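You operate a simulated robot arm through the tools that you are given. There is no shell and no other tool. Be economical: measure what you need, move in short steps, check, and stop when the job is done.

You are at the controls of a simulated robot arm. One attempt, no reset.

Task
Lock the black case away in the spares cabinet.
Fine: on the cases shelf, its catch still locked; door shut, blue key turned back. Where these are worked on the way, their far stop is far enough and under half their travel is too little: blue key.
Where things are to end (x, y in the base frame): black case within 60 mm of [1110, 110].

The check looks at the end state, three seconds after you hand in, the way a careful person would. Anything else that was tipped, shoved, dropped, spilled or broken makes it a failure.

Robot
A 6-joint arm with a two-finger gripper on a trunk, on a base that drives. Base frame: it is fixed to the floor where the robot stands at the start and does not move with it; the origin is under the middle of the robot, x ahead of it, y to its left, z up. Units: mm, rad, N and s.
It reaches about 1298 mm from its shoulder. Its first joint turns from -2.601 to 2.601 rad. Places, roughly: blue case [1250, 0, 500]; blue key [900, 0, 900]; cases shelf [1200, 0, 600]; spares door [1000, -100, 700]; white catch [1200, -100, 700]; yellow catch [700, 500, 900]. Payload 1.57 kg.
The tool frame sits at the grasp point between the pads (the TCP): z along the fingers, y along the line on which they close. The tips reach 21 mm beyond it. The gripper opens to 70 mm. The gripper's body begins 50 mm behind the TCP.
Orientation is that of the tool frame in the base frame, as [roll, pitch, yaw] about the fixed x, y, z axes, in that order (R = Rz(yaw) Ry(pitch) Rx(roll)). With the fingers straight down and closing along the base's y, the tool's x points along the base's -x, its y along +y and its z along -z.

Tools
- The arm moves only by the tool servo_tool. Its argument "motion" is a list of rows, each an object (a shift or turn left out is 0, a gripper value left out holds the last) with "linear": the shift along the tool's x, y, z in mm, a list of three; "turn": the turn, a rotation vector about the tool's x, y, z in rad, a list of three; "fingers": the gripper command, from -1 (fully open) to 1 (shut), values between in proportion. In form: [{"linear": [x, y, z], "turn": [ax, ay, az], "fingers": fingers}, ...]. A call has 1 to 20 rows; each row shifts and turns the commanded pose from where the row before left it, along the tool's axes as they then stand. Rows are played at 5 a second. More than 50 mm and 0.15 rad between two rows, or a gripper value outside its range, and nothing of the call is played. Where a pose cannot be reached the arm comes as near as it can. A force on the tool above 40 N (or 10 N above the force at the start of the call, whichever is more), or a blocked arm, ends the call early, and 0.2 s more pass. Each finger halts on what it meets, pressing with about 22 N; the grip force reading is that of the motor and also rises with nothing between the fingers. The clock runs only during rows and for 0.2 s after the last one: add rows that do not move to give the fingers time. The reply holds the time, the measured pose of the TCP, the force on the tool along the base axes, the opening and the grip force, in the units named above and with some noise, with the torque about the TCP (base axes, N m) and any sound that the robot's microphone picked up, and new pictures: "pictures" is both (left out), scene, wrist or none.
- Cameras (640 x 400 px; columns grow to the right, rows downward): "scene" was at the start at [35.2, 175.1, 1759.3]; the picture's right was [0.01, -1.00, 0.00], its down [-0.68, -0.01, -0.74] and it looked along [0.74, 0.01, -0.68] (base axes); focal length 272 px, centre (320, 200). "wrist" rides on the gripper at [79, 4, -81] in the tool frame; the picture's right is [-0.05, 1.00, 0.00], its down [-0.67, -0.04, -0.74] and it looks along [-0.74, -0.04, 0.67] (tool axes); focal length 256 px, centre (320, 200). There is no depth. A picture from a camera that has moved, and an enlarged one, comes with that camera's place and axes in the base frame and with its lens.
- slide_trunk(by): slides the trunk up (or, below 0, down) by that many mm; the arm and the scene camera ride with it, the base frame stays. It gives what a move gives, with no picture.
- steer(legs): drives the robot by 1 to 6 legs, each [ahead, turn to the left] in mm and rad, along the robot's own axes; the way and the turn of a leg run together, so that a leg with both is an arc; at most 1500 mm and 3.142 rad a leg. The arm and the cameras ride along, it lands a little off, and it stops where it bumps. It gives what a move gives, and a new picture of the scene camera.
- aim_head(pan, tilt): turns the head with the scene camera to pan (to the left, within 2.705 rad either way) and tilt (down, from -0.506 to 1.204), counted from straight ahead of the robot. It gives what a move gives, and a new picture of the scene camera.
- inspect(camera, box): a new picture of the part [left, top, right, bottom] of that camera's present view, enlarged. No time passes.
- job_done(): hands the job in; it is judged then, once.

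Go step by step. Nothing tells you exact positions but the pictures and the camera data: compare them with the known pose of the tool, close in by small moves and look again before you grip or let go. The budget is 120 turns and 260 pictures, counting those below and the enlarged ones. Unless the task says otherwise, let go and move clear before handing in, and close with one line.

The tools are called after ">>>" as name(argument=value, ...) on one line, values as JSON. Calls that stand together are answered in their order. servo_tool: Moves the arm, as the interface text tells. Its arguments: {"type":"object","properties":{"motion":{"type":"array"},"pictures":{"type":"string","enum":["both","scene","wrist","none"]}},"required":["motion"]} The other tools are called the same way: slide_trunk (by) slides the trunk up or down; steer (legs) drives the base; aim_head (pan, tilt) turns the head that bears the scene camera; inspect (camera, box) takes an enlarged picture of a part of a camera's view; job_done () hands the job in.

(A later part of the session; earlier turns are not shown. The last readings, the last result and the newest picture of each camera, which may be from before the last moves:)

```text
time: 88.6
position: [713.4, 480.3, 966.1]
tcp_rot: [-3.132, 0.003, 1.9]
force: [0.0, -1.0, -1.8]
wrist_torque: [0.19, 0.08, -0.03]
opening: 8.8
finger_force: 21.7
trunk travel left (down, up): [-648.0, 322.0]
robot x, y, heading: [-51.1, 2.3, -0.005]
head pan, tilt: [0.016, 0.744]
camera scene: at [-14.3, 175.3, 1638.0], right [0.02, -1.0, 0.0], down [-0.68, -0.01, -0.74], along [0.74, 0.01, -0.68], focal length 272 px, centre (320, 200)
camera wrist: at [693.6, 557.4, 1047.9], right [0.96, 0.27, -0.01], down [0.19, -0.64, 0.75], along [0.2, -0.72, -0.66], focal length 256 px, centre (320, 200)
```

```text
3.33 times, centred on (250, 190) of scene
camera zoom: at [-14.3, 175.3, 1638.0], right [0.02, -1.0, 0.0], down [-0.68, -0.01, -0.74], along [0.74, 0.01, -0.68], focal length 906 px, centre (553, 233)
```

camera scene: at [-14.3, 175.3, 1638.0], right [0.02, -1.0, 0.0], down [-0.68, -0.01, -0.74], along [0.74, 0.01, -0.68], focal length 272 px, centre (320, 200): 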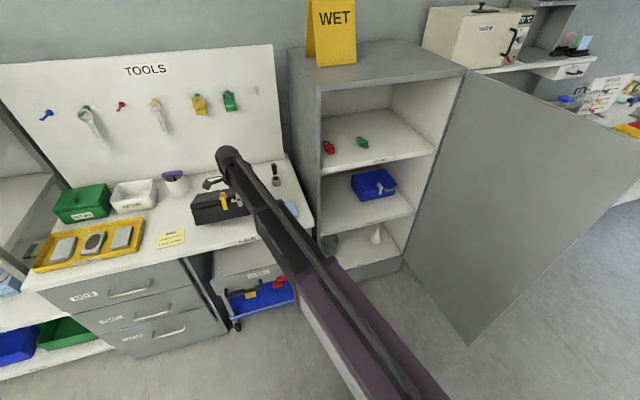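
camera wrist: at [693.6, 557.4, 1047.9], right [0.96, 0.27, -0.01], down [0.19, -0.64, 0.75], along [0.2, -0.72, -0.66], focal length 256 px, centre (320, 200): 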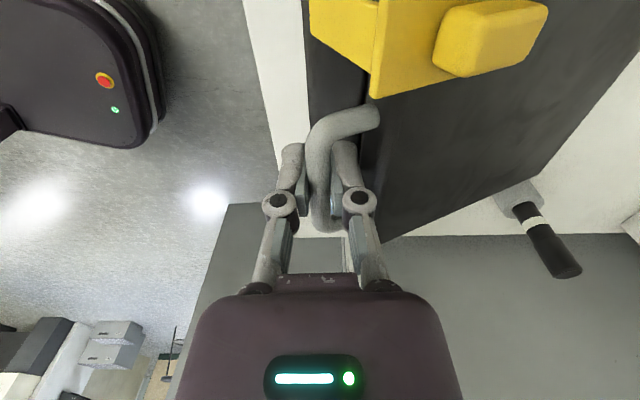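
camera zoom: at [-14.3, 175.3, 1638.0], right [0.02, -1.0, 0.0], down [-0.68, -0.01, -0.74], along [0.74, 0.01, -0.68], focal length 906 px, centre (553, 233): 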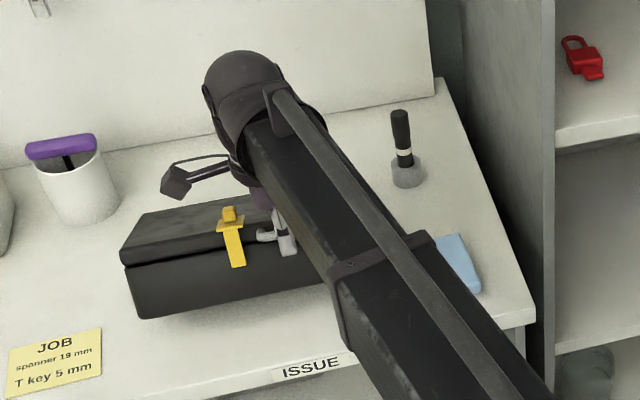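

The front is up and the back edge still rests on the bench. Lifting a bit more to see the hanging attitude.

>>> slide_trunk(by=35)

>>> servo_tool(motion=[{}, {}])

>>> inspect(camera="scene", box=[180, 130, 320, 250])

```text
time: 89.4
position: [713.8, 480.3, 1002.5]
tcp_rot: [-3.133, 0.003, 1.901]
force: [0.2, -1.0, 0.9]
wrist_torque: [0.43, 0.09, 0.06]
opening: 8.9
finger_force: 22.0
trunk travel left (down, up): [-683.0, 287.0]
robot x, y, heading: [-51.7, 5.9, -0.004]
head pan, tilt: [0.016, 0.744]
```

```text
time: 90.0
position: [713.3, 479.5, 1002.6]
tcp_rot: [-3.133, 0.003, 1.9]
force: [-0.1, -2.2, 0.7]
wrist_torque: [0.33, 0.13, 0.07]
opening: 8.9
finger_force: 21.8
trunk travel left (down, up): [-683.0, 287.0]
robot x, y, heading: [-51.2, 1.5, 0.004]
head pan, tilt: [0.016, 0.744]
camera scene: at [-14.5, 175.1, 1673.0], right [0.02, -1.0, 0.0], down [-0.68, -0.01, -0.74], along [0.74, 0.01, -0.68], focal length 272 px, centre (320, 200)
camera wrist: at [693.4, 557.2, 1083.1], right [0.96, 0.27, -0.01], down [0.19, -0.64, 0.75], along [0.2, -0.72, -0.66], focal length 256 px, centre (320, 200)
```

scene: 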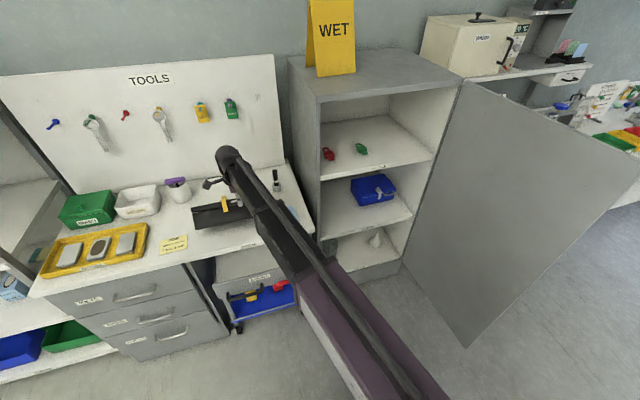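
wrist: 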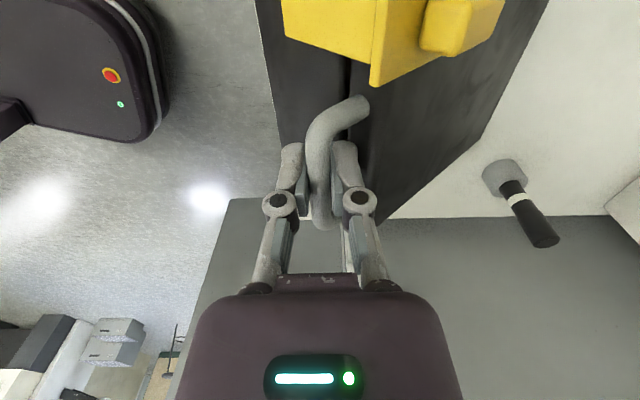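

```text
3.33 times, centred on (250, 190) of scene
camera zoom: at [-14.5, 175.1, 1673.0], right [0.02, -1.0, 0.0], down [-0.68, -0.01, -0.74], along [0.74, 0.01, -0.68], focal length 906 px, centre (553, 233)
```

zoom: 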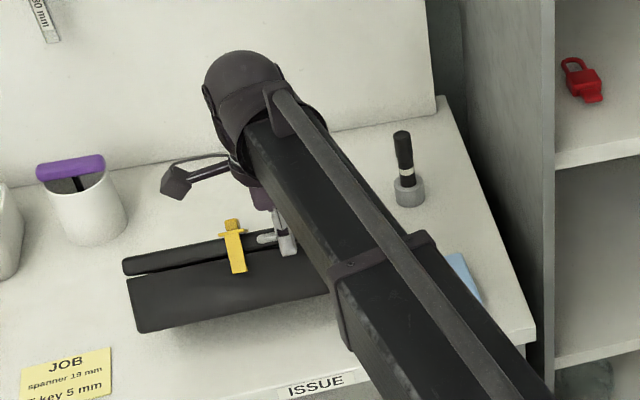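

The case pivots about the bar; that's acceptable, since lowering on the shelf will lay it flat the same way in reverse. I'll lift clear and see how it hangs.

>>> slide_trunk(by=40)

>>> servo_tool(motion=[{}, {}])

>>> inspect(camera="scene", box=[180, 130, 320, 250])

```text
time: 90.8
position: [713.7, 480.2, 1040.7]
tcp_rot: [-3.133, 0.006, 1.899]
force: [0.0, -0.1, -5.7]
wrist_torque: [-0.27, -0.15, -0.03]
opening: 9.4
finger_force: 22.3
trunk travel left (down, up): [-723.0, 247.0]
robot x, y, heading: [-50.4, 6.0, -0.003]
head pan, tilt: [0.016, 0.744]
```

```text
time: 91.4
position: [714.5, 479.1, 1042.3]
tcp_rot: [-3.132, 0.005, 1.902]
force: [-0.8, 0.5, -5.6]
wrist_torque: [-0.27, -0.08, 0.02]
opening: 9.2
finger_force: 21.8
trunk travel left (down, up): [-723.0, 247.0]
robot x, y, heading: [-50.4, 7.0, 0.002]
head pan, tilt: [0.016, 0.744]
camera scene: at [-13.8, 175.7, 1712.9], right [0.02, -1.0, 0.0], down [-0.68, -0.01, -0.74], along [0.74, 0.01, -0.68], focal length 272 px, centre (320, 200)
camera wrist: at [693.9, 557.7, 1122.5], right [0.96, 0.27, -0.01], down [0.19, -0.64, 0.75], along [0.2, -0.72, -0.66], focal length 256 px, centre (320, 200)
```

scene: 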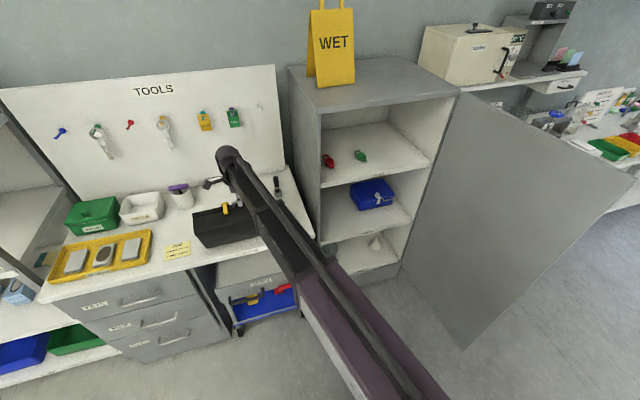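
wrist: 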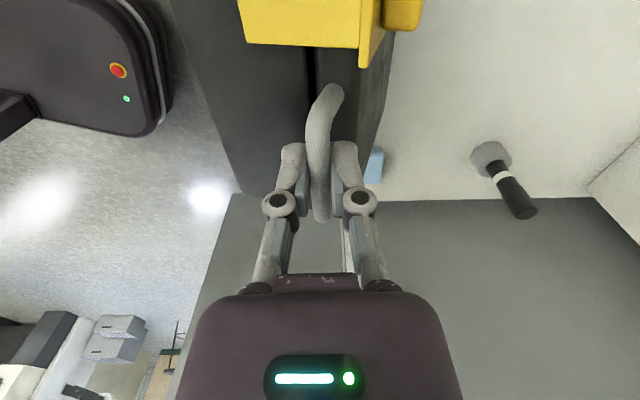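

```text
3.33 times, centred on (250, 190) of scene
camera zoom: at [-13.8, 175.7, 1712.9], right [0.02, -1.0, 0.0], down [-0.68, -0.01, -0.74], along [0.74, 0.01, -0.68], focal length 906 px, centre (553, 233)
```

zoom: 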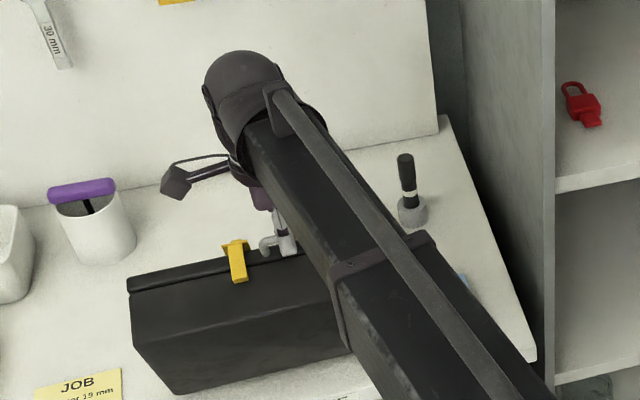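

Case hangs stably from the handle, front up (≈5.6 N). I'll raise a bit more, pull away from the bench, then move right to in front of the cabinet.

>>> slide_trunk(by=40)

>>> servo_tool(motion=[{"linear": [0, -10, 0]}, {"linear": [0, -20, 0]}, {"linear": [0, -28, 0]}, {"linear": [0, -28, 0]}, {"linear": [0, -28, 0]}, {"linear": [0, -28, 0]}, {"linear": [0, -28, 0]}, {"linear": [0, -20, 0]}, {"linear": [0, -10, 0]}, {}, {}])

```text
time: 92.2
position: [713.9, 479.1, 1081.6]
tcp_rot: [-3.131, 0.005, 1.901]
force: [0.4, 0.6, -5.4]
wrist_torque: [-0.24, -0.11, 0.01]
opening: 8.9
finger_force: 21.9
trunk travel left (down, up): [-763.0, 207.0]
robot x, y, heading: [-47.0, 4.6, -0.002]
head pan, tilt: [0.016, 0.744]
```

```text
time: 94.7
position: [524.0, 415.8, 1082.2]
tcp_rot: [-3.133, 0.007, 1.9]
force: [-0.1, -0.4, -5.6]
wrist_torque: [-0.3, -0.09, 0.03]
opening: 9.0
finger_force: 21.7
trunk travel left (down, up): [-763.0, 207.0]
robot x, y, heading: [-50.0, 0.9, -0.0]
head pan, tilt: [0.016, 0.744]
camera scene: at [-14.1, 175.7, 1753.0], right [0.02, -1.0, 0.0], down [-0.68, -0.01, -0.74], along [0.74, 0.01, -0.68], focal length 272 px, centre (320, 200)
camera wrist: at [503.7, 492.5, 1162.7], right [0.96, 0.27, -0.01], down [0.19, -0.64, 0.75], along [0.2, -0.72, -0.66], focal length 256 px, centre (320, 200)
```

scene: 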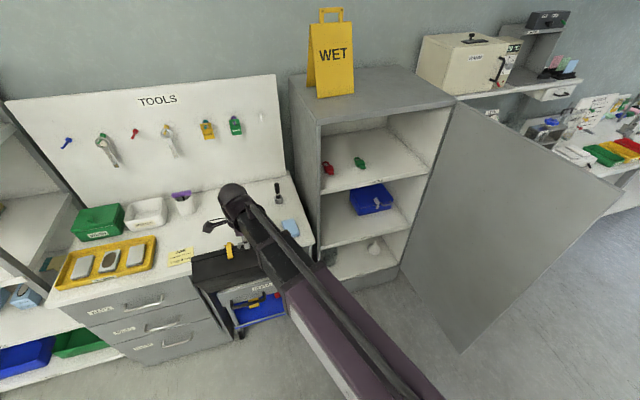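
wrist: 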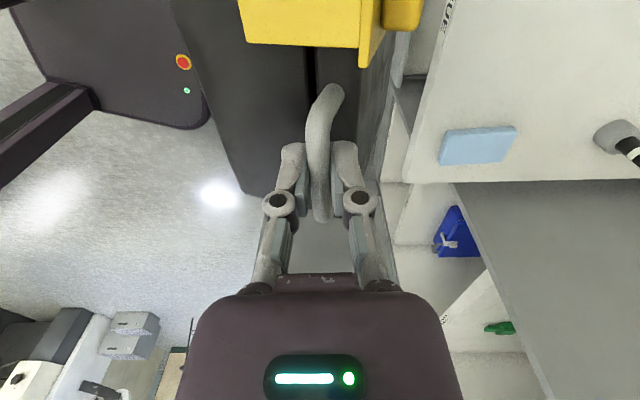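

>>> servo_tool(motion=[{"linear": [-15, 0, 0]}, {"linear": [-30, 0, 0]}, {"linear": [-35, 0, 0]}, {"linear": [-35, 0, 0]}, {"linear": [-35, 0, 0]}, {"linear": [-35, 0, 0]}, {"linear": [-35, 0, 0]}, {"linear": [-35, 0, 0]}, {"linear": [-35, 0, 0]}, {"linear": [-35, 0, 0]}, {"linear": [-35, 0, 0]}, {"linear": [-35, 0, 0]}, {"linear": [-35, 0, 0]}, {"linear": [-35, 0, 0]}, {"linear": [-30, 0, 0]}, {"linear": [-25, 0, 0]}, {"linear": [-12, 0, 0]}, {}, {}])

```text
time: 98.7
position: [695.8, -88.4, 1081.8]
tcp_rot: [-3.133, 0.003, 1.901]
force: [0.8, -0.4, -6.1]
wrist_torque: [-0.23, -0.1, 0.0]
opening: 8.9
finger_force: 21.8
out of reach, approached as far as the arm can: row 12
trunk travel left (down, up): [-763.0, 207.0]
robot x, y, heading: [-51.6, 5.7, 0.004]
head pan, tilt: [0.016, 0.744]
camera scene: at [-13.8, 175.2, 1753.0], right [0.02, -1.0, 0.0], down [-0.68, -0.01, -0.74], along [0.74, 0.01, -0.68], focal length 272 px, centre (320, 200)
camera wrist: at [676.4, -10.7, 1162.7], right [0.96, 0.27, -0.01], down [0.19, -0.64, 0.75], along [0.2, -0.72, -0.66], focal length 256 px, centre (320, 200)
```

scene: 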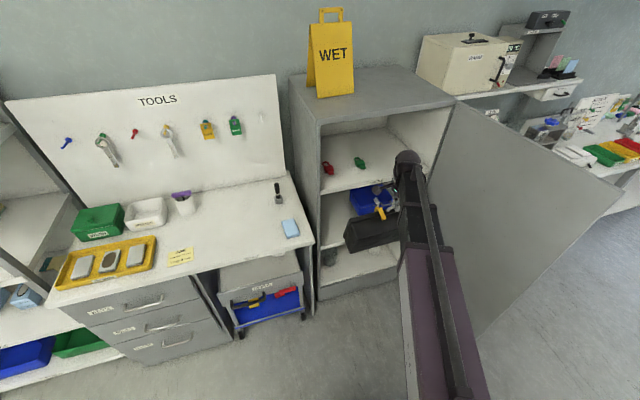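
wrist: 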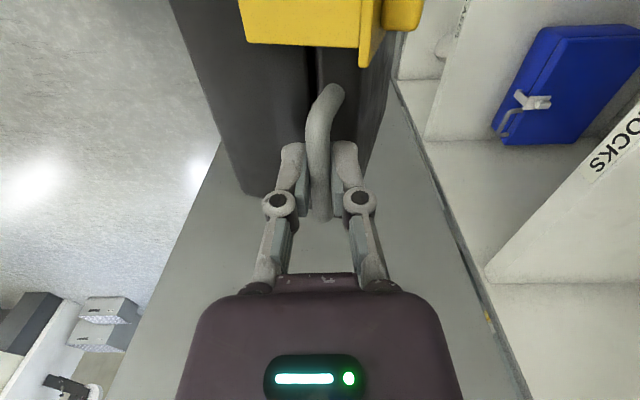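

In front of the cabinet. Now I'll pitch the tool forward 0.5 rad in small steps and watch how the case responds.

>>> servo_tool(motion=[{"linear": [8, 0, 0], "turn": [-0.08, 0, 0]}, {"turn": [-0.08, 0, 0]}, {"turn": [-0.08, 0, 0]}, {"turn": [-0.08, 0, 0]}, {"turn": [-0.08, 0, 0]}, {"turn": [-0.1, 0, 0]}, {}, {}])

>>> inspect(camera="scene", box=[330, 140, 450, 260])

```text
time: 100.5
position: [693.8, -80.8, 1104.5]
tcp_rot: [2.652, 0.004, 1.902]
force: [0.3, -0.2, -5.6]
wrist_torque: [-0.28, -0.02, 0.0]
opening: 9.1
finger_force: 21.4
out of reach, approached as far as the arm can: row 3, 4, 5, 6
trunk travel left (down, up): [-763.0, 207.0]
robot x, y, heading: [-48.4, 6.9, 0.005]
head pan, tilt: [0.016, 0.744]
camera scene: at [-14.0, 175.3, 1753.0], right [0.02, -1.0, 0.0], down [-0.68, -0.01, -0.74], along [0.74, 0.01, -0.68], focal length 272 px, centre (320, 200)
camera wrist: at [636.8, -15.9, 1177.2], right [0.85, 0.24, 0.47], down [-0.15, -0.75, 0.64], along [0.51, -0.62, -0.6], focal length 256 px, centre (320, 200)
```

scene: 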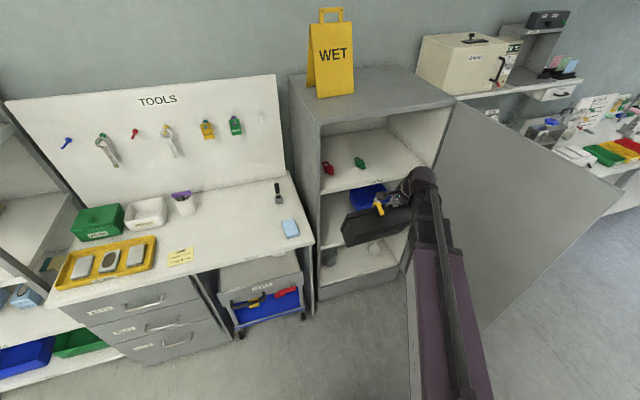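
wrist: 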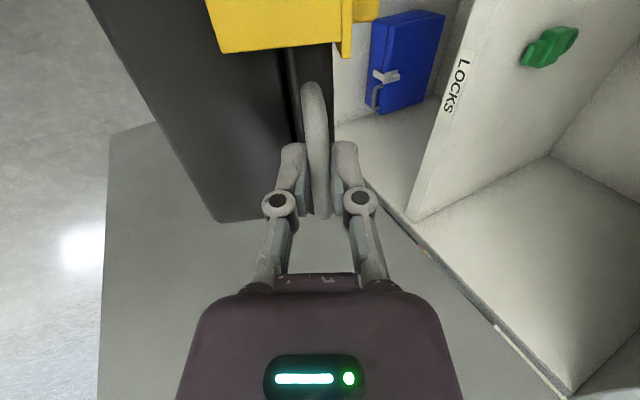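

```text
3.33 times, centred on (390, 200) of scene
camera zoom: at [-14.0, 175.3, 1753.0], right [0.02, -1.0, 0.0], down [-0.68, -0.01, -0.74], along [0.74, 0.01, -0.68], focal length 906 px, centre (87, 200)
```

zoom: 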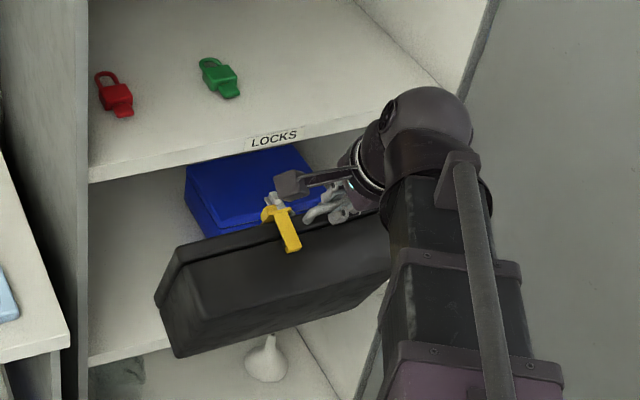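

The case stays hanging nicely. I'll lower the trunk so its lower edge is just above the cases shelf level, still outside the cabinet.

>>> slide_trunk(by=-270)

>>> servo_tool(motion=[{}, {}])

>>> inspect(camera="scene", box=[310, 60, 490, 240])

```text
time: 103.2
position: [694.0, -80.6, 833.4]
tcp_rot: [2.651, 0.004, 1.9]
force: [-0.2, -0.3, -5.7]
wrist_torque: [-0.27, -0.04, -0.01]
opening: 9.0
finger_force: 21.8
trunk travel left (down, up): [-493.0, 477.0]
robot x, y, heading: [-50.8, 4.6, -0.002]
head pan, tilt: [0.016, 0.744]
```

```text
time: 103.8
position: [693.9, -79.9, 834.5]
tcp_rot: [2.651, 0.005, 1.901]
force: [-0.3, 0.1, -5.7]
wrist_torque: [-0.27, 0.0, -0.03]
opening: 8.8
finger_force: 22.4
trunk travel left (down, up): [-493.0, 477.0]
robot x, y, heading: [-50.3, 3.5, -0.003]
head pan, tilt: [0.016, 0.744]
camera scene: at [-13.9, 175.3, 1483.0], right [0.02, -1.0, 0.0], down [-0.68, -0.01, -0.74], along [0.74, 0.01, -0.68], focal length 272 px, centre (320, 200)
camera wrist: at [636.7, -15.9, 907.1], right [0.85, 0.24, 0.47], down [-0.15, -0.75, 0.64], along [0.51, -0.62, -0.6], focal length 256 px, centre (320, 200)
```

scene: 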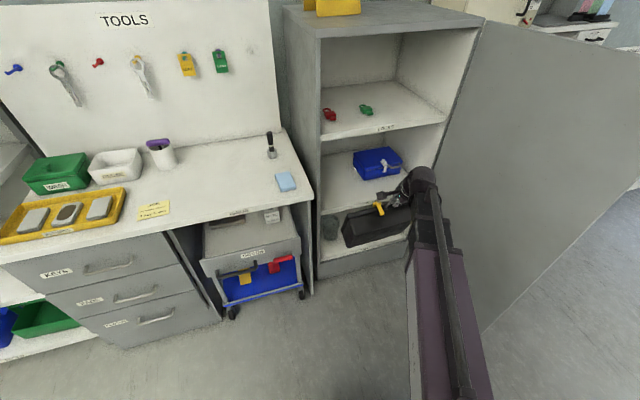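
wrist: 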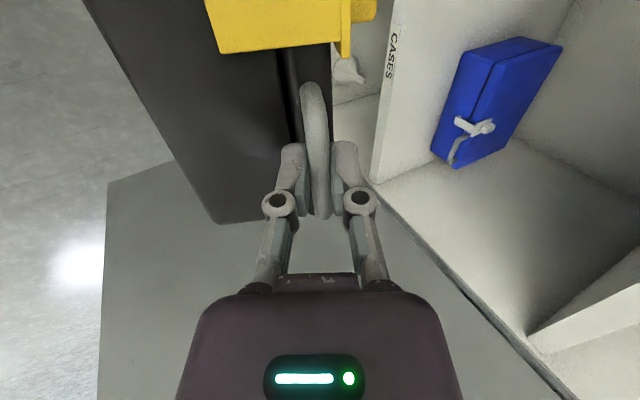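

```text
2.22 times, centred on (400, 150) of scene
camera zoom: at [-13.9, 175.3, 1483.0], right [0.02, -1.0, 0.0], down [-0.68, -0.01, -0.74], along [0.74, 0.01, -0.68], focal length 604 px, centre (142, 311)
```

zoom: 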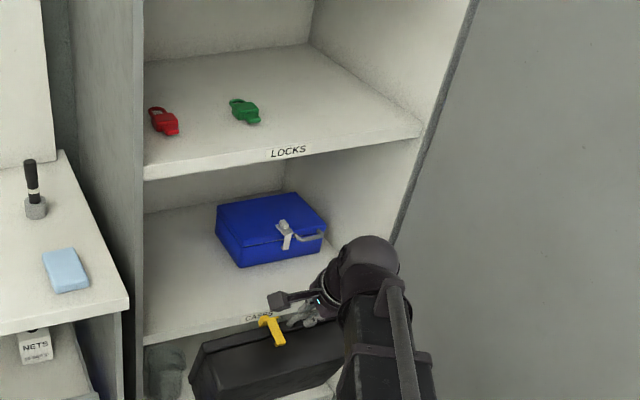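

Shelf top is about z≈606; blue case's left side leaves ~277 mm of width for our 228 mm case, so the current lateral line suits. Advancing toward the shelf.

>>> servo_tool(motion=[{"linear": [0, 17.6, 9.4]}, {"linear": [0, 26.5, 14.1]}, {"linear": [0, 26.5, 14.1]}, {"linear": [0, 26.5, 14.1]}, {"linear": [0, 26.5, 14.1]}, {"linear": [0, 26.5, 14.1]}, {"linear": [0, 17.6, 9.4]}, {}, {}])

>>> inspect(camera="scene", box=[310, 60, 490, 240])

```text
time: 105.8
position: [873.8, -19.8, 833.4]
tcp_rot: [2.653, 0.004, 1.9]
force: [-0.4, -0.4, -5.1]
wrist_torque: [-0.28, -0.02, -0.04]
opening: 9.2
finger_force: 21.6
trunk travel left (down, up): [-493.0, 477.0]
robot x, y, heading: [-51.4, 3.0, 0.002]
head pan, tilt: [0.016, 0.744]
camera scene: at [-13.8, 175.3, 1483.0], right [0.02, -1.0, 0.0], down [-0.68, -0.01, -0.74], along [0.74, 0.01, -0.68], focal length 272 px, centre (320, 200)
camera wrist: at [816.2, 45.4, 907.0], right [0.85, 0.24, 0.47], down [-0.15, -0.75, 0.64], along [0.51, -0.62, -0.6], focal length 256 px, centre (320, 200)
```

scene: 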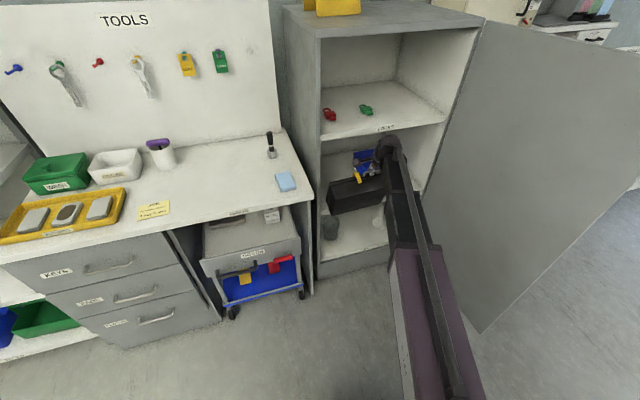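
wrist: 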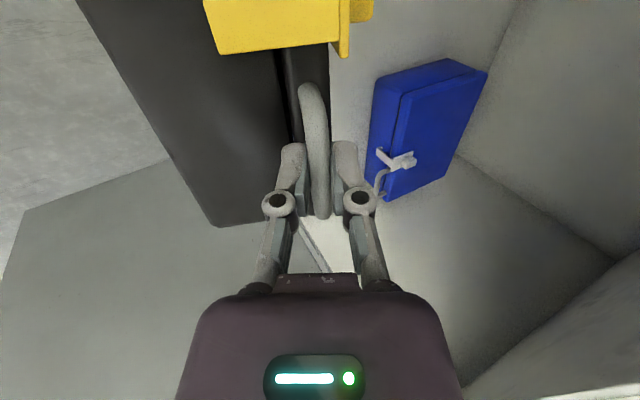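

```text
2.22 times, centred on (400, 150) of scene
camera zoom: at [-13.8, 175.3, 1483.0], right [0.02, -1.0, 0.0], down [-0.68, -0.01, -0.74], along [0.74, 0.01, -0.68], focal length 604 px, centre (142, 311)
```

zoom: 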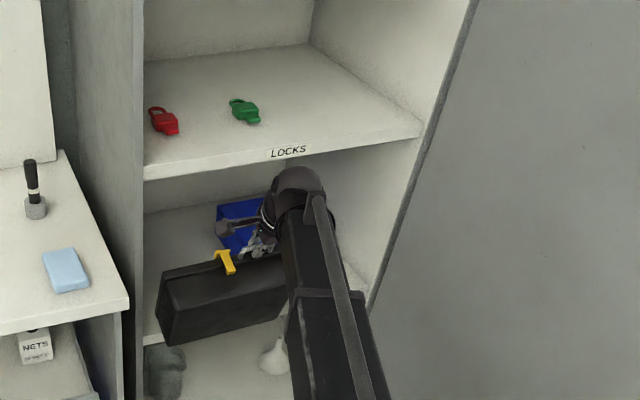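

>>> servo_tool(motion=[{"linear": [0, 13.2, 7]}, {"linear": [0, 17.6, 9.4]}, {"linear": [0, 17.6, 9.4]}, {"linear": [0, 17.6, 9.4]}, {}, {}])

>>> inspect(camera="scene", box=[310, 60, 490, 240])

```text
time: 107.2
position: [944.0, 5.4, 834.4]
tcp_rot: [2.652, 0.003, 1.901]
force: [1.4, 0.1, -5.4]
wrist_torque: [-0.26, -0.07, 0.04]
opening: 9.1
finger_force: 22.4
trunk travel left (down, up): [-493.0, 477.0]
robot x, y, heading: [-51.6, 4.5, 0.002]
head pan, tilt: [0.016, 0.744]
camera scene: at [-13.7, 175.3, 1483.0], right [0.02, -1.0, 0.0], down [-0.68, -0.01, -0.74], along [0.74, 0.01, -0.68], focal length 272 px, centre (320, 200)
camera wrist: at [887.4, 69.8, 906.9], right [0.85, 0.24, 0.47], down [-0.15, -0.75, 0.64], along [0.51, -0.62, -0.6], focal length 256 px, centre (320, 200)
```

scene: 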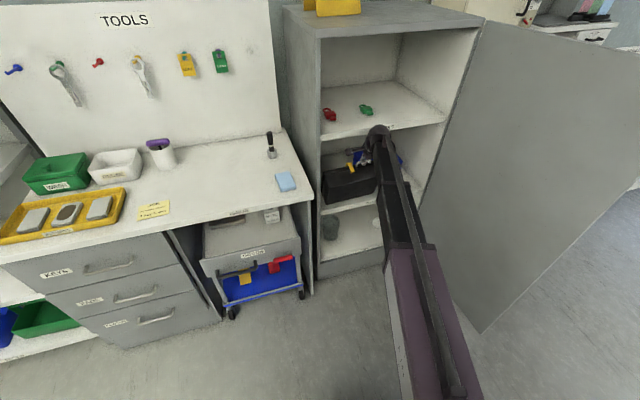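
wrist: 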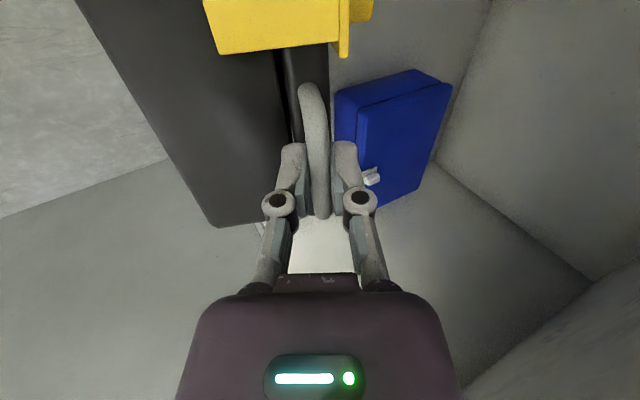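

```text
2.22 times, centred on (400, 150) of scene
camera zoom: at [-13.7, 175.3, 1483.0], right [0.02, -1.0, 0.0], down [-0.68, -0.01, -0.74], along [0.74, 0.01, -0.68], focal length 604 px, centre (142, 311)
```

zoom: 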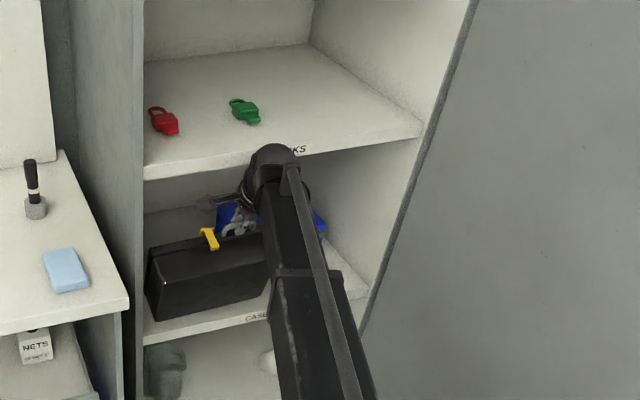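

The lower edge hangs just over the shelf front. A touch right and further in, then lower gently until the shelf takes load.

>>> servo_tool(motion=[{"linear": [-6, 13.2, 7]}, {}], pictures="none")

>>> slide_trunk(by=-15)

>>> slide_trunk(by=-10)

>>> servo_tool(motion=[{}])

>>> inspect(camera="scene", box=[310, 100, 430, 220])

```text
time: 107.8
position: [960.7, 4.3, 832.9]
tcp_rot: [2.65, 0.003, 1.9]
force: [-0.3, 0.0, -5.0]
wrist_torque: [-0.24, -0.07, -0.03]
opening: 8.8
finger_force: 22.0
trunk travel left (down, up): [-493.0, 477.0]
robot x, y, heading: [-49.9, 2.7, -0.004]
head pan, tilt: [0.016, 0.744]
```

```text
time: 108.4
position: [960.3, 3.8, 816.9]
tcp_rot: [2.651, 0.003, 1.9]
force: [0.2, 0.2, -4.9]
wrist_torque: [-0.25, -0.05, 0.01]
opening: 9.1
finger_force: 22.5
trunk travel left (down, up): [-478.0, 492.0]
robot x, y, heading: [-49.9, 2.7, -0.0]
head pan, tilt: [0.016, 0.744]
```

```text
time: 109.0
position: [960.5, 4.0, 807.1]
tcp_rot: [2.653, 0.004, 1.901]
force: [-0.1, 0.1, -5.2]
wrist_torque: [-0.29, -0.04, 0.05]
opening: 9.2
finger_force: 22.1
trunk travel left (down, up): [-468.0, 502.0]
robot x, y, heading: [-46.7, 1.1, -0.001]
head pan, tilt: [0.016, 0.744]
```

```text
time: 109.4
position: [960.8, 4.0, 808.2]
tcp_rot: [2.651, 0.005, 1.902]
force: [0.2, 0.0, -5.8]
wrist_torque: [-0.3, -0.06, 0.0]
opening: 8.8
finger_force: 21.4
trunk travel left (down, up): [-468.0, 502.0]
robot x, y, heading: [-51.4, 3.4, 0.002]
head pan, tilt: [0.016, 0.744]
camera scene: at [-13.6, 175.3, 1458.0], right [0.02, -1.0, 0.0], down [-0.68, -0.01, -0.74], along [0.74, 0.01, -0.68], focal length 272 px, centre (320, 200)
camera wrist: at [903.5, 68.6, 881.8], right [0.85, 0.24, 0.47], down [-0.15, -0.75, 0.64], along [0.51, -0.62, -0.6], focal length 256 px, centre (320, 200)
```

scene: 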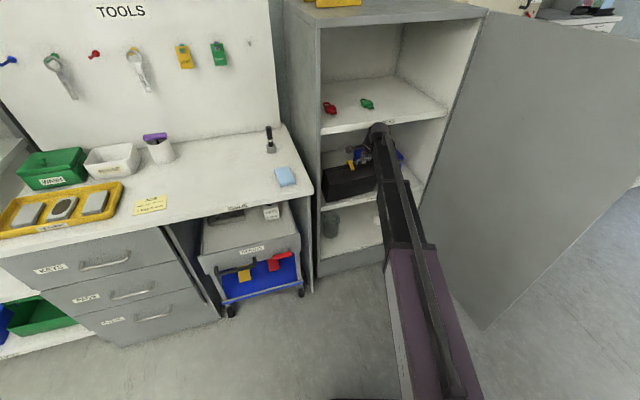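
wrist: 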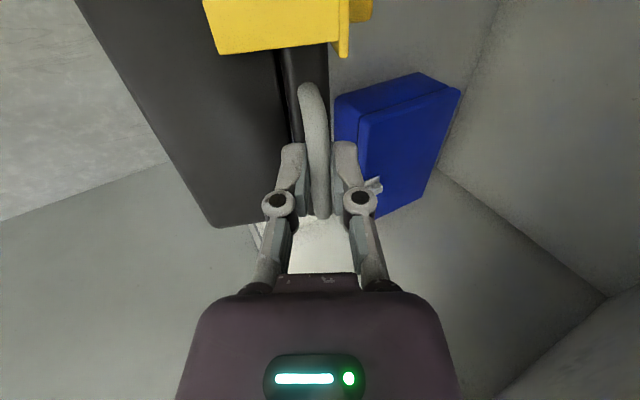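

```text
3.33 times, centred on (370, 160) of scene
camera zoom: at [-13.6, 175.3, 1458.0], right [0.02, -1.0, 0.0], down [-0.68, -0.01, -0.74], along [0.74, 0.01, -0.68], focal length 906 px, centre (153, 333)
```

zoom: 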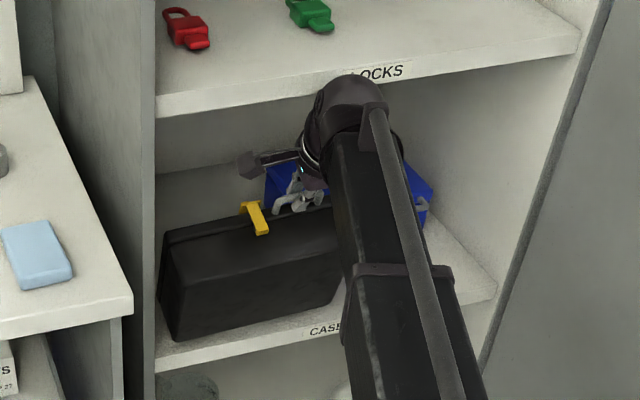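

>>> slide_trunk(by=-8)

>>> slide_trunk(by=-6)

>>> servo_tool(motion=[{}], pictures="wrist")

>>> inspect(camera="scene", box=[310, 100, 430, 220])

```text
time: 110.0
position: [960.1, 3.4, 800.5]
tcp_rot: [2.652, 0.002, 1.901]
force: [0.5, 0.1, -5.1]
wrist_torque: [-0.25, -0.06, -0.03]
opening: 9.2
finger_force: 22.2
trunk travel left (down, up): [-460.0, 510.0]
robot x, y, heading: [-54.5, 3.5, -0.003]
head pan, tilt: [0.016, 0.744]
```

```text
time: 110.5
position: [960.6, 3.2, 794.4]
tcp_rot: [2.651, 0.003, 1.902]
force: [0.8, 0.3, -4.4]
wrist_torque: [-0.28, -0.08, 0.0]
opening: 9.3
finger_force: 22.3
trunk travel left (down, up): [-454.0, 516.0]
robot x, y, heading: [-53.8, 2.0, 0.002]
head pan, tilt: [0.016, 0.744]
```

```text
time: 110.9
position: [960.1, 3.7, 794.5]
tcp_rot: [2.653, 0.004, 1.9]
force: [-0.5, -0.2, -5.3]
wrist_torque: [-0.25, -0.08, -0.01]
opening: 9.1
finger_force: 22.0
trunk travel left (down, up): [-454.0, 516.0]
robot x, y, heading: [-52.0, 2.2, -0.002]
head pan, tilt: [0.016, 0.744]
camera wrist: at [903.5, 68.6, 867.8], right [0.85, 0.24, 0.47], down [-0.15, -0.75, 0.64], along [0.51, -0.62, -0.6], focal length 256 px, centre (320, 200)
```

wrist: 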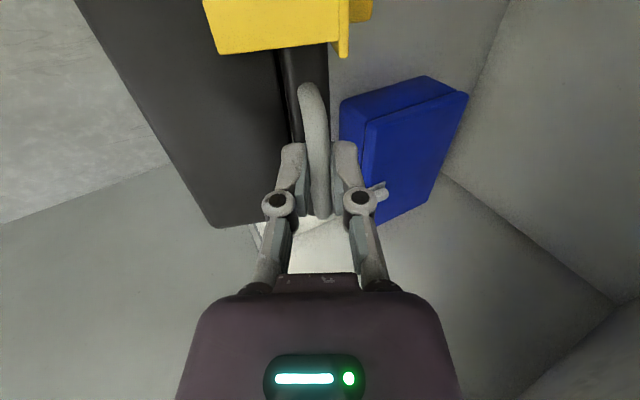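

```text
3.33 times, centred on (370, 160) of scene
camera zoom: at [-13.6, 175.3, 1444.0], right [0.02, -1.0, 0.0], down [-0.68, -0.01, -0.74], along [0.74, 0.01, -0.68], focal length 906 px, centre (153, 333)
```

zoom: 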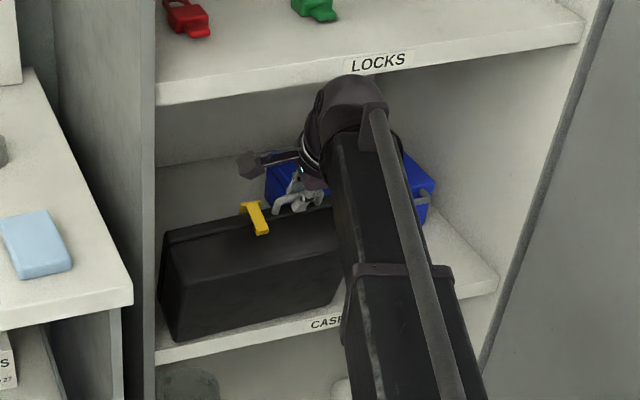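

>>> slide_trunk(by=-6)

>>> slide_trunk(by=-6)

>>> slide_trunk(by=-6)

>>> servo_tool(motion=[{}], pictures="wrist")

>>> inspect(camera="scene", box=[310, 100, 430, 220])

```text
time: 111.5
position: [960.9, 3.8, 788.3]
tcp_rot: [2.652, 0.005, 1.898]
force: [1.4, -1.8, 0.3]
wrist_torque: [0.28, 0.05, -0.11]
opening: 9.2
finger_force: 21.9
trunk travel left (down, up): [-448.0, 522.0]
robot x, y, heading: [-51.2, 2.3, 0.003]
head pan, tilt: [0.016, 0.744]
```

```text
time: 112.0
position: [959.9, 4.4, 782.7]
tcp_rot: [2.652, 0.002, 1.9]
force: [0.1, 1.2, -3.4]
wrist_torque: [0.16, 0.08, -0.01]
opening: 9.1
finger_force: 21.9
trunk travel left (down, up): [-442.0, 528.0]
robot x, y, heading: [-48.6, 3.3, -0.001]
head pan, tilt: [0.016, 0.744]
```

```text
time: 112.6
position: [959.7, 3.6, 779.1]
tcp_rot: [2.65, 0.005, 1.902]
force: [1.7, 0.2, 12.5]
wrist_torque: [0.16, -0.05, -0.15]
opening: 9.2
finger_force: 22.0
trunk travel left (down, up): [-436.0, 534.0]
robot x, y, heading: [-46.9, 3.3, 0.001]
head pan, tilt: [0.016, 0.744]
```

```text
time: 113.0
position: [959.1, 4.4, 778.4]
tcp_rot: [2.65, 0.005, 1.901]
force: [0.4, -1.3, 14.8]
wrist_torque: [0.15, -0.07, -0.18]
opening: 9.3
finger_force: 22.1
trunk travel left (down, up): [-436.0, 534.0]
robot x, y, heading: [-50.0, 5.8, 0.001]
head pan, tilt: [0.016, 0.744]
camera wrist: at [902.2, 68.5, 851.8], right [0.85, 0.24, 0.47], down [-0.15, -0.75, 0.64], along [0.51, -0.62, -0.6], focal length 256 px, centre (320, 200)
```

wrist: 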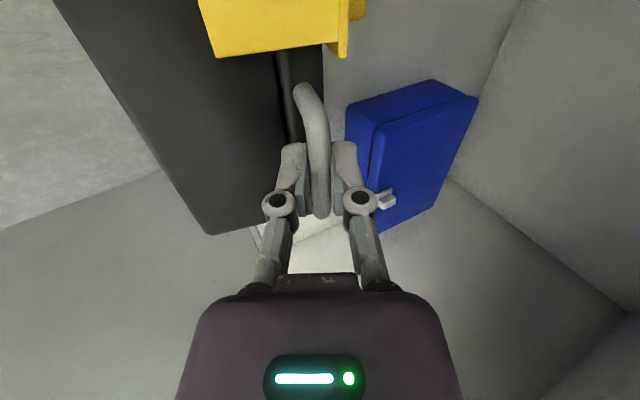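

```text
3.33 times, centred on (370, 160) of scene
camera zoom: at [-16.1, 175.2, 1426.2], right [0.02, -1.0, 0.0], down [-0.68, -0.01, -0.74], along [0.74, 0.01, -0.68], focal length 906 px, centre (153, 333)
```

zoom: 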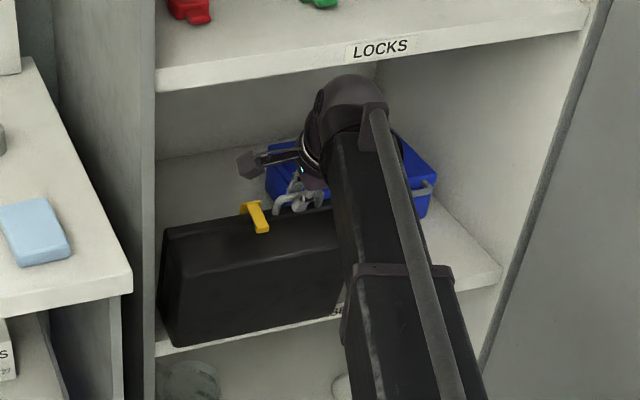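

The case landed but partly overhangs the shelf front. I'll lift it a little, pitch the tool further toward horizontal so the wrist clears the upper shelf, then go deeper.

>>> slide_trunk(by=20)

>>> servo_tool(motion=[{"turn": [-0.09, 0, 0]}, {"turn": [-0.09, 0, 0]}, {"turn": [-0.09, 0, 0]}, {"turn": [-0.09, 0, 0]}, {"turn": [-0.09, 0, 0]}, {"turn": [-0.09, 0, 0]}, {}, {}])

>>> inspect(camera="scene", box=[310, 100, 430, 220])

```text
time: 113.7
position: [961.0, 3.2, 796.0]
tcp_rot: [2.655, 0.004, 1.9]
force: [0.1, 0.1, -5.3]
wrist_torque: [-0.25, -0.08, -0.03]
opening: 9.2
finger_force: 22.3
trunk travel left (down, up): [-456.0, 514.0]
robot x, y, heading: [-50.1, 7.4, 0.002]
head pan, tilt: [0.016, 0.744]
```

```text
time: 115.5
position: [961.4, 4.4, 863.7]
tcp_rot: [2.112, 0.004, 1.902]
force: [0.3, 0.1, -5.7]
wrist_torque: [-0.27, 0.01, -0.02]
opening: 9.2
finger_force: 22.0
out of reach, approached as far as the arm can: row 1, 2, 3, 4, 5, 6
trunk travel left (down, up): [-456.0, 514.0]
robot x, y, heading: [-50.3, 3.9, -0.002]
head pan, tilt: [0.016, 0.744]
camera scene: at [-13.6, 175.3, 1446.0], right [0.02, -1.0, 0.0], down [-0.68, -0.01, -0.74], along [0.74, 0.01, -0.68], focal length 272 px, centre (320, 200)
camera wrist: at [872.5, 57.8, 910.0], right [0.5, 0.12, 0.86], down [-0.41, -0.84, 0.36], along [0.76, -0.53, -0.37], focal length 256 px, centre (320, 200)
```

scene: 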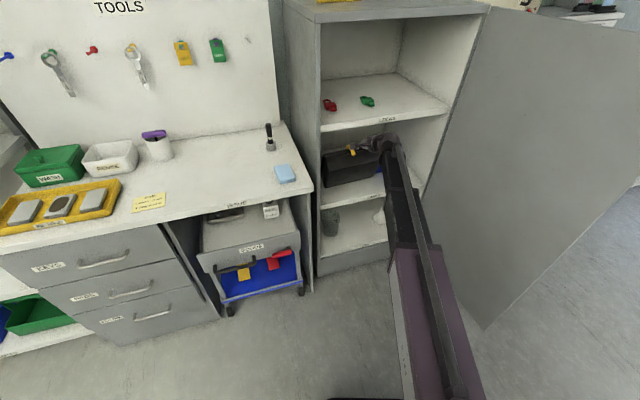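
wrist: 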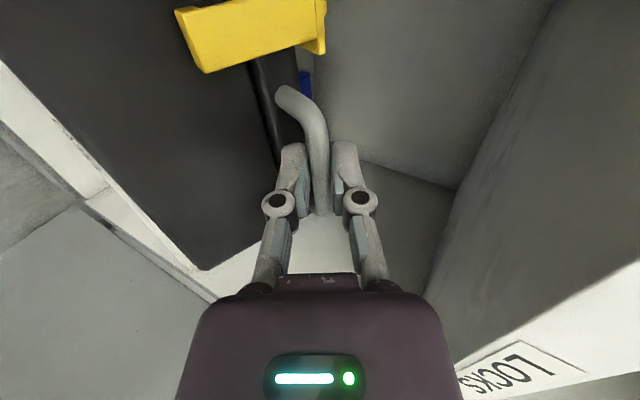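

```text
3.33 times, centred on (370, 160) of scene
camera zoom: at [-13.6, 175.3, 1446.0], right [0.02, -1.0, 0.0], down [-0.68, -0.01, -0.74], along [0.74, 0.01, -0.68], focal length 906 px, centre (153, 333)
```

zoom: 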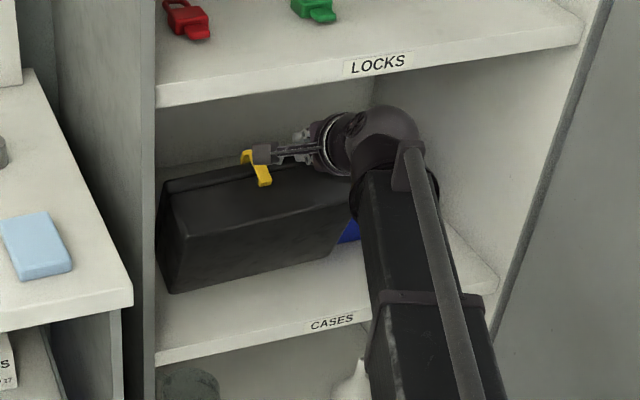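

Pitched OK. A little more pitch, then lower to just above the shelf and go deeper.

>>> servo_tool(motion=[{"turn": [-0.09, 0, 0]}, {"turn": [-0.08, 0, 0]}, {}], pictures="none")

>>> slide_trunk(by=-84)

>>> servo_tool(motion=[{}])

>>> inspect(camera="scene", box=[310, 100, 430, 220])

```text
time: 116.2
position: [960.7, 3.8, 892.4]
tcp_rot: [1.944, 0.006, 1.902]
force: [-0.1, -0.5, -5.3]
wrist_torque: [-0.34, 0.02, -0.01]
opening: 9.4
finger_force: 22.3
out of reach, approached as far as the arm can: row 1, 2
trunk travel left (down, up): [-456.0, 514.0]
robot x, y, heading: [-50.2, 0.8, 0.001]
head pan, tilt: [0.016, 0.744]
```

```text
time: 117.5
position: [960.2, 4.4, 808.3]
tcp_rot: [1.942, 0.004, 1.899]
force: [0.1, 0.6, -5.2]
wrist_torque: [-0.3, 0.02, 0.0]
opening: 9.4
finger_force: 22.2
trunk travel left (down, up): [-372.0, 598.0]
robot x, y, heading: [-50.5, 1.5, 0.004]
head pan, tilt: [0.016, 0.744]
```

```text
time: 117.8
position: [960.6, 3.3, 808.8]
tcp_rot: [1.941, 0.002, 1.9]
force: [-0.6, 0.5, -5.4]
wrist_torque: [-0.3, -0.03, -0.02]
opening: 9.4
finger_force: 21.7
trunk travel left (down, up): [-372.0, 598.0]
robot x, y, heading: [-46.8, 2.1, -0.004]
head pan, tilt: [0.016, 0.744]
camera scene: at [-13.7, 175.3, 1362.0], right [0.02, -1.0, 0.0], down [-0.68, -0.01, -0.74], along [0.74, 0.01, -0.68], focal length 272 px, centre (320, 200)
camera wrist: at [866.1, 55.8, 842.3], right [0.36, 0.07, 0.93], down [-0.45, -0.86, 0.24], along [0.82, -0.51, -0.28], focal length 256 px, centre (320, 200)
```

scene: 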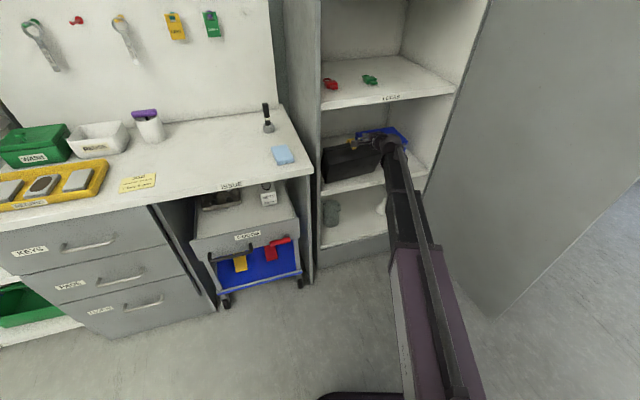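
wrist: 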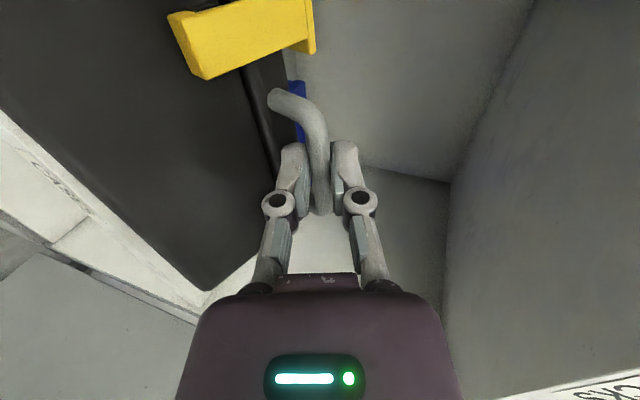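

```text
3.33 times, centred on (370, 160) of scene
camera zoom: at [-13.7, 175.3, 1362.0], right [0.02, -1.0, 0.0], down [-0.68, -0.01, -0.74], along [0.74, 0.01, -0.68], focal length 906 px, centre (153, 333)
```

zoom: 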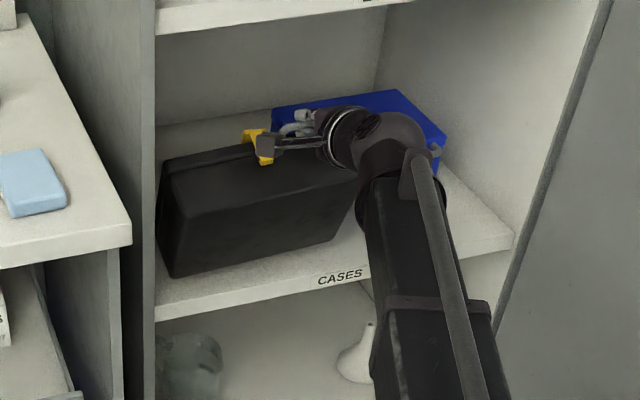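

The lower edge is now inside the shelf front, with a slight roll (left lower). I'll shift a little in and right, then lower to land.

>>> servo_tool(motion=[{"linear": [-5, 5.4, 14]}, {}], pictures="none")

>>> slide_trunk(by=-15)

>>> slide_trunk(by=-6)

>>> slide_trunk(by=-5)

>>> servo_tool(motion=[{}])

>>> inspect(camera="scene", box=[310, 100, 430, 220])

```text
time: 118.5
position: [975.0, 4.9, 808.5]
tcp_rot: [1.942, 0.001, 1.9]
force: [-0.4, 0.1, -6.2]
wrist_torque: [-0.28, -0.02, -0.02]
opening: 9.0
finger_force: 21.8
trunk travel left (down, up): [-372.0, 598.0]
robot x, y, heading: [-48.7, 5.8, 0.002]
head pan, tilt: [0.016, 0.744]
```

```text
time: 119.1
position: [976.1, 4.4, 794.1]
tcp_rot: [1.942, 0.004, 1.9]
force: [0.6, -0.3, -5.1]
wrist_torque: [-0.26, 0.02, 0.01]
opening: 9.2
finger_force: 21.8
trunk travel left (down, up): [-357.0, 613.0]
robot x, y, heading: [-51.1, 3.8, -0.007]
head pan, tilt: [0.016, 0.744]
```

```text
time: 119.6
position: [977.0, 4.1, 787.0]
tcp_rot: [1.941, 0.003, 1.901]
force: [0.4, -0.6, -4.4]
wrist_torque: [-0.2, -0.03, 0.0]
opening: 9.4
finger_force: 21.5
trunk travel left (down, up): [-351.0, 619.0]
robot x, y, heading: [-51.4, 0.7, 0.001]
head pan, tilt: [0.016, 0.744]
```

```text
time: 120.2
position: [976.2, 4.1, 783.8]
tcp_rot: [1.942, 0.005, 1.901]
force: [0.2, -0.8, -1.3]
wrist_torque: [0.18, 0.05, -0.04]
opening: 9.4
finger_force: 21.9
trunk travel left (down, up): [-346.0, 624.0]
robot x, y, heading: [-51.3, 2.4, -0.003]
head pan, tilt: [0.016, 0.744]
```

```text
time: 120.6
position: [975.8, 5.4, 782.9]
tcp_rot: [1.941, 0.003, 1.9]
force: [2.1, -0.6, -1.1]
wrist_torque: [0.13, 0.07, -0.08]
opening: 9.1
finger_force: 22.1
trunk travel left (down, up): [-346.0, 624.0]
robot x, y, heading: [-47.8, 6.2, 0.0]
head pan, tilt: [0.016, 0.744]
camera scene: at [-14.1, 175.2, 1336.0], right [0.02, -1.0, 0.0], down [-0.68, -0.01, -0.74], along [0.74, 0.01, -0.68], focal length 272 px, centre (320, 200)
camera wrist: at [881.3, 56.2, 816.6], right [0.36, 0.07, 0.93], down [-0.45, -0.86, 0.24], along [0.82, -0.51, -0.28], focal length 256 px, centre (320, 200)
```

scene: 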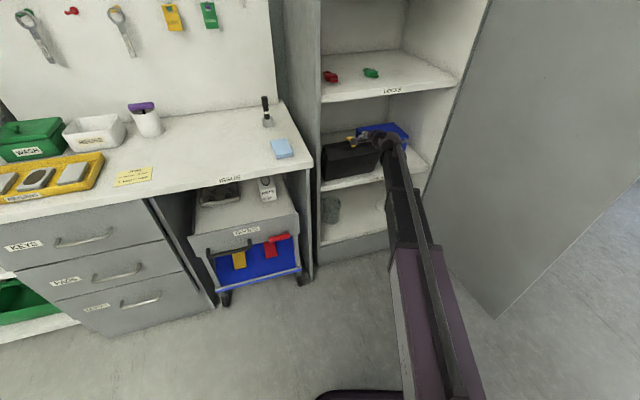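
wrist: 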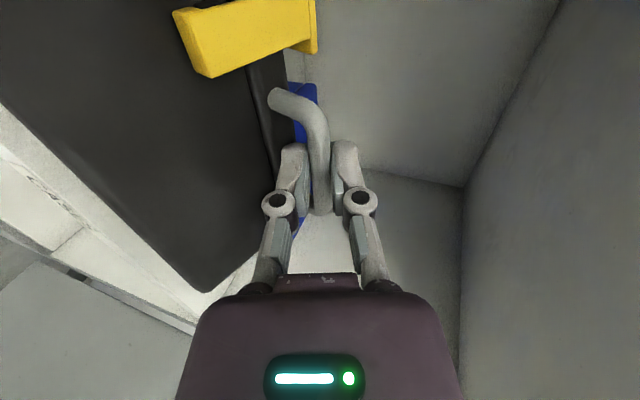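

```text
3.33 times, centred on (370, 160) of scene
camera zoom: at [-14.1, 175.2, 1336.0], right [0.02, -1.0, 0.0], down [-0.68, -0.01, -0.74], along [0.74, 0.01, -0.68], focal length 906 px, centre (153, 333)
```

zoom: 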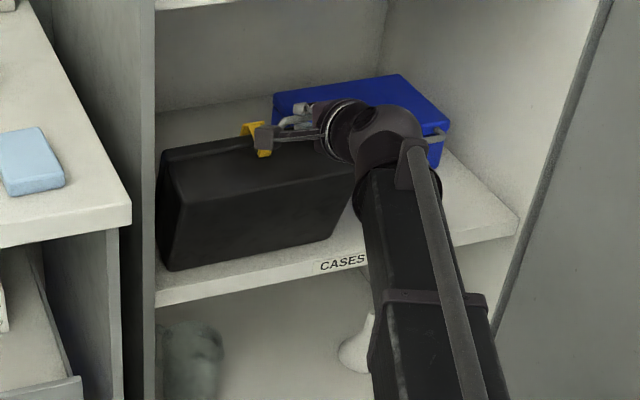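

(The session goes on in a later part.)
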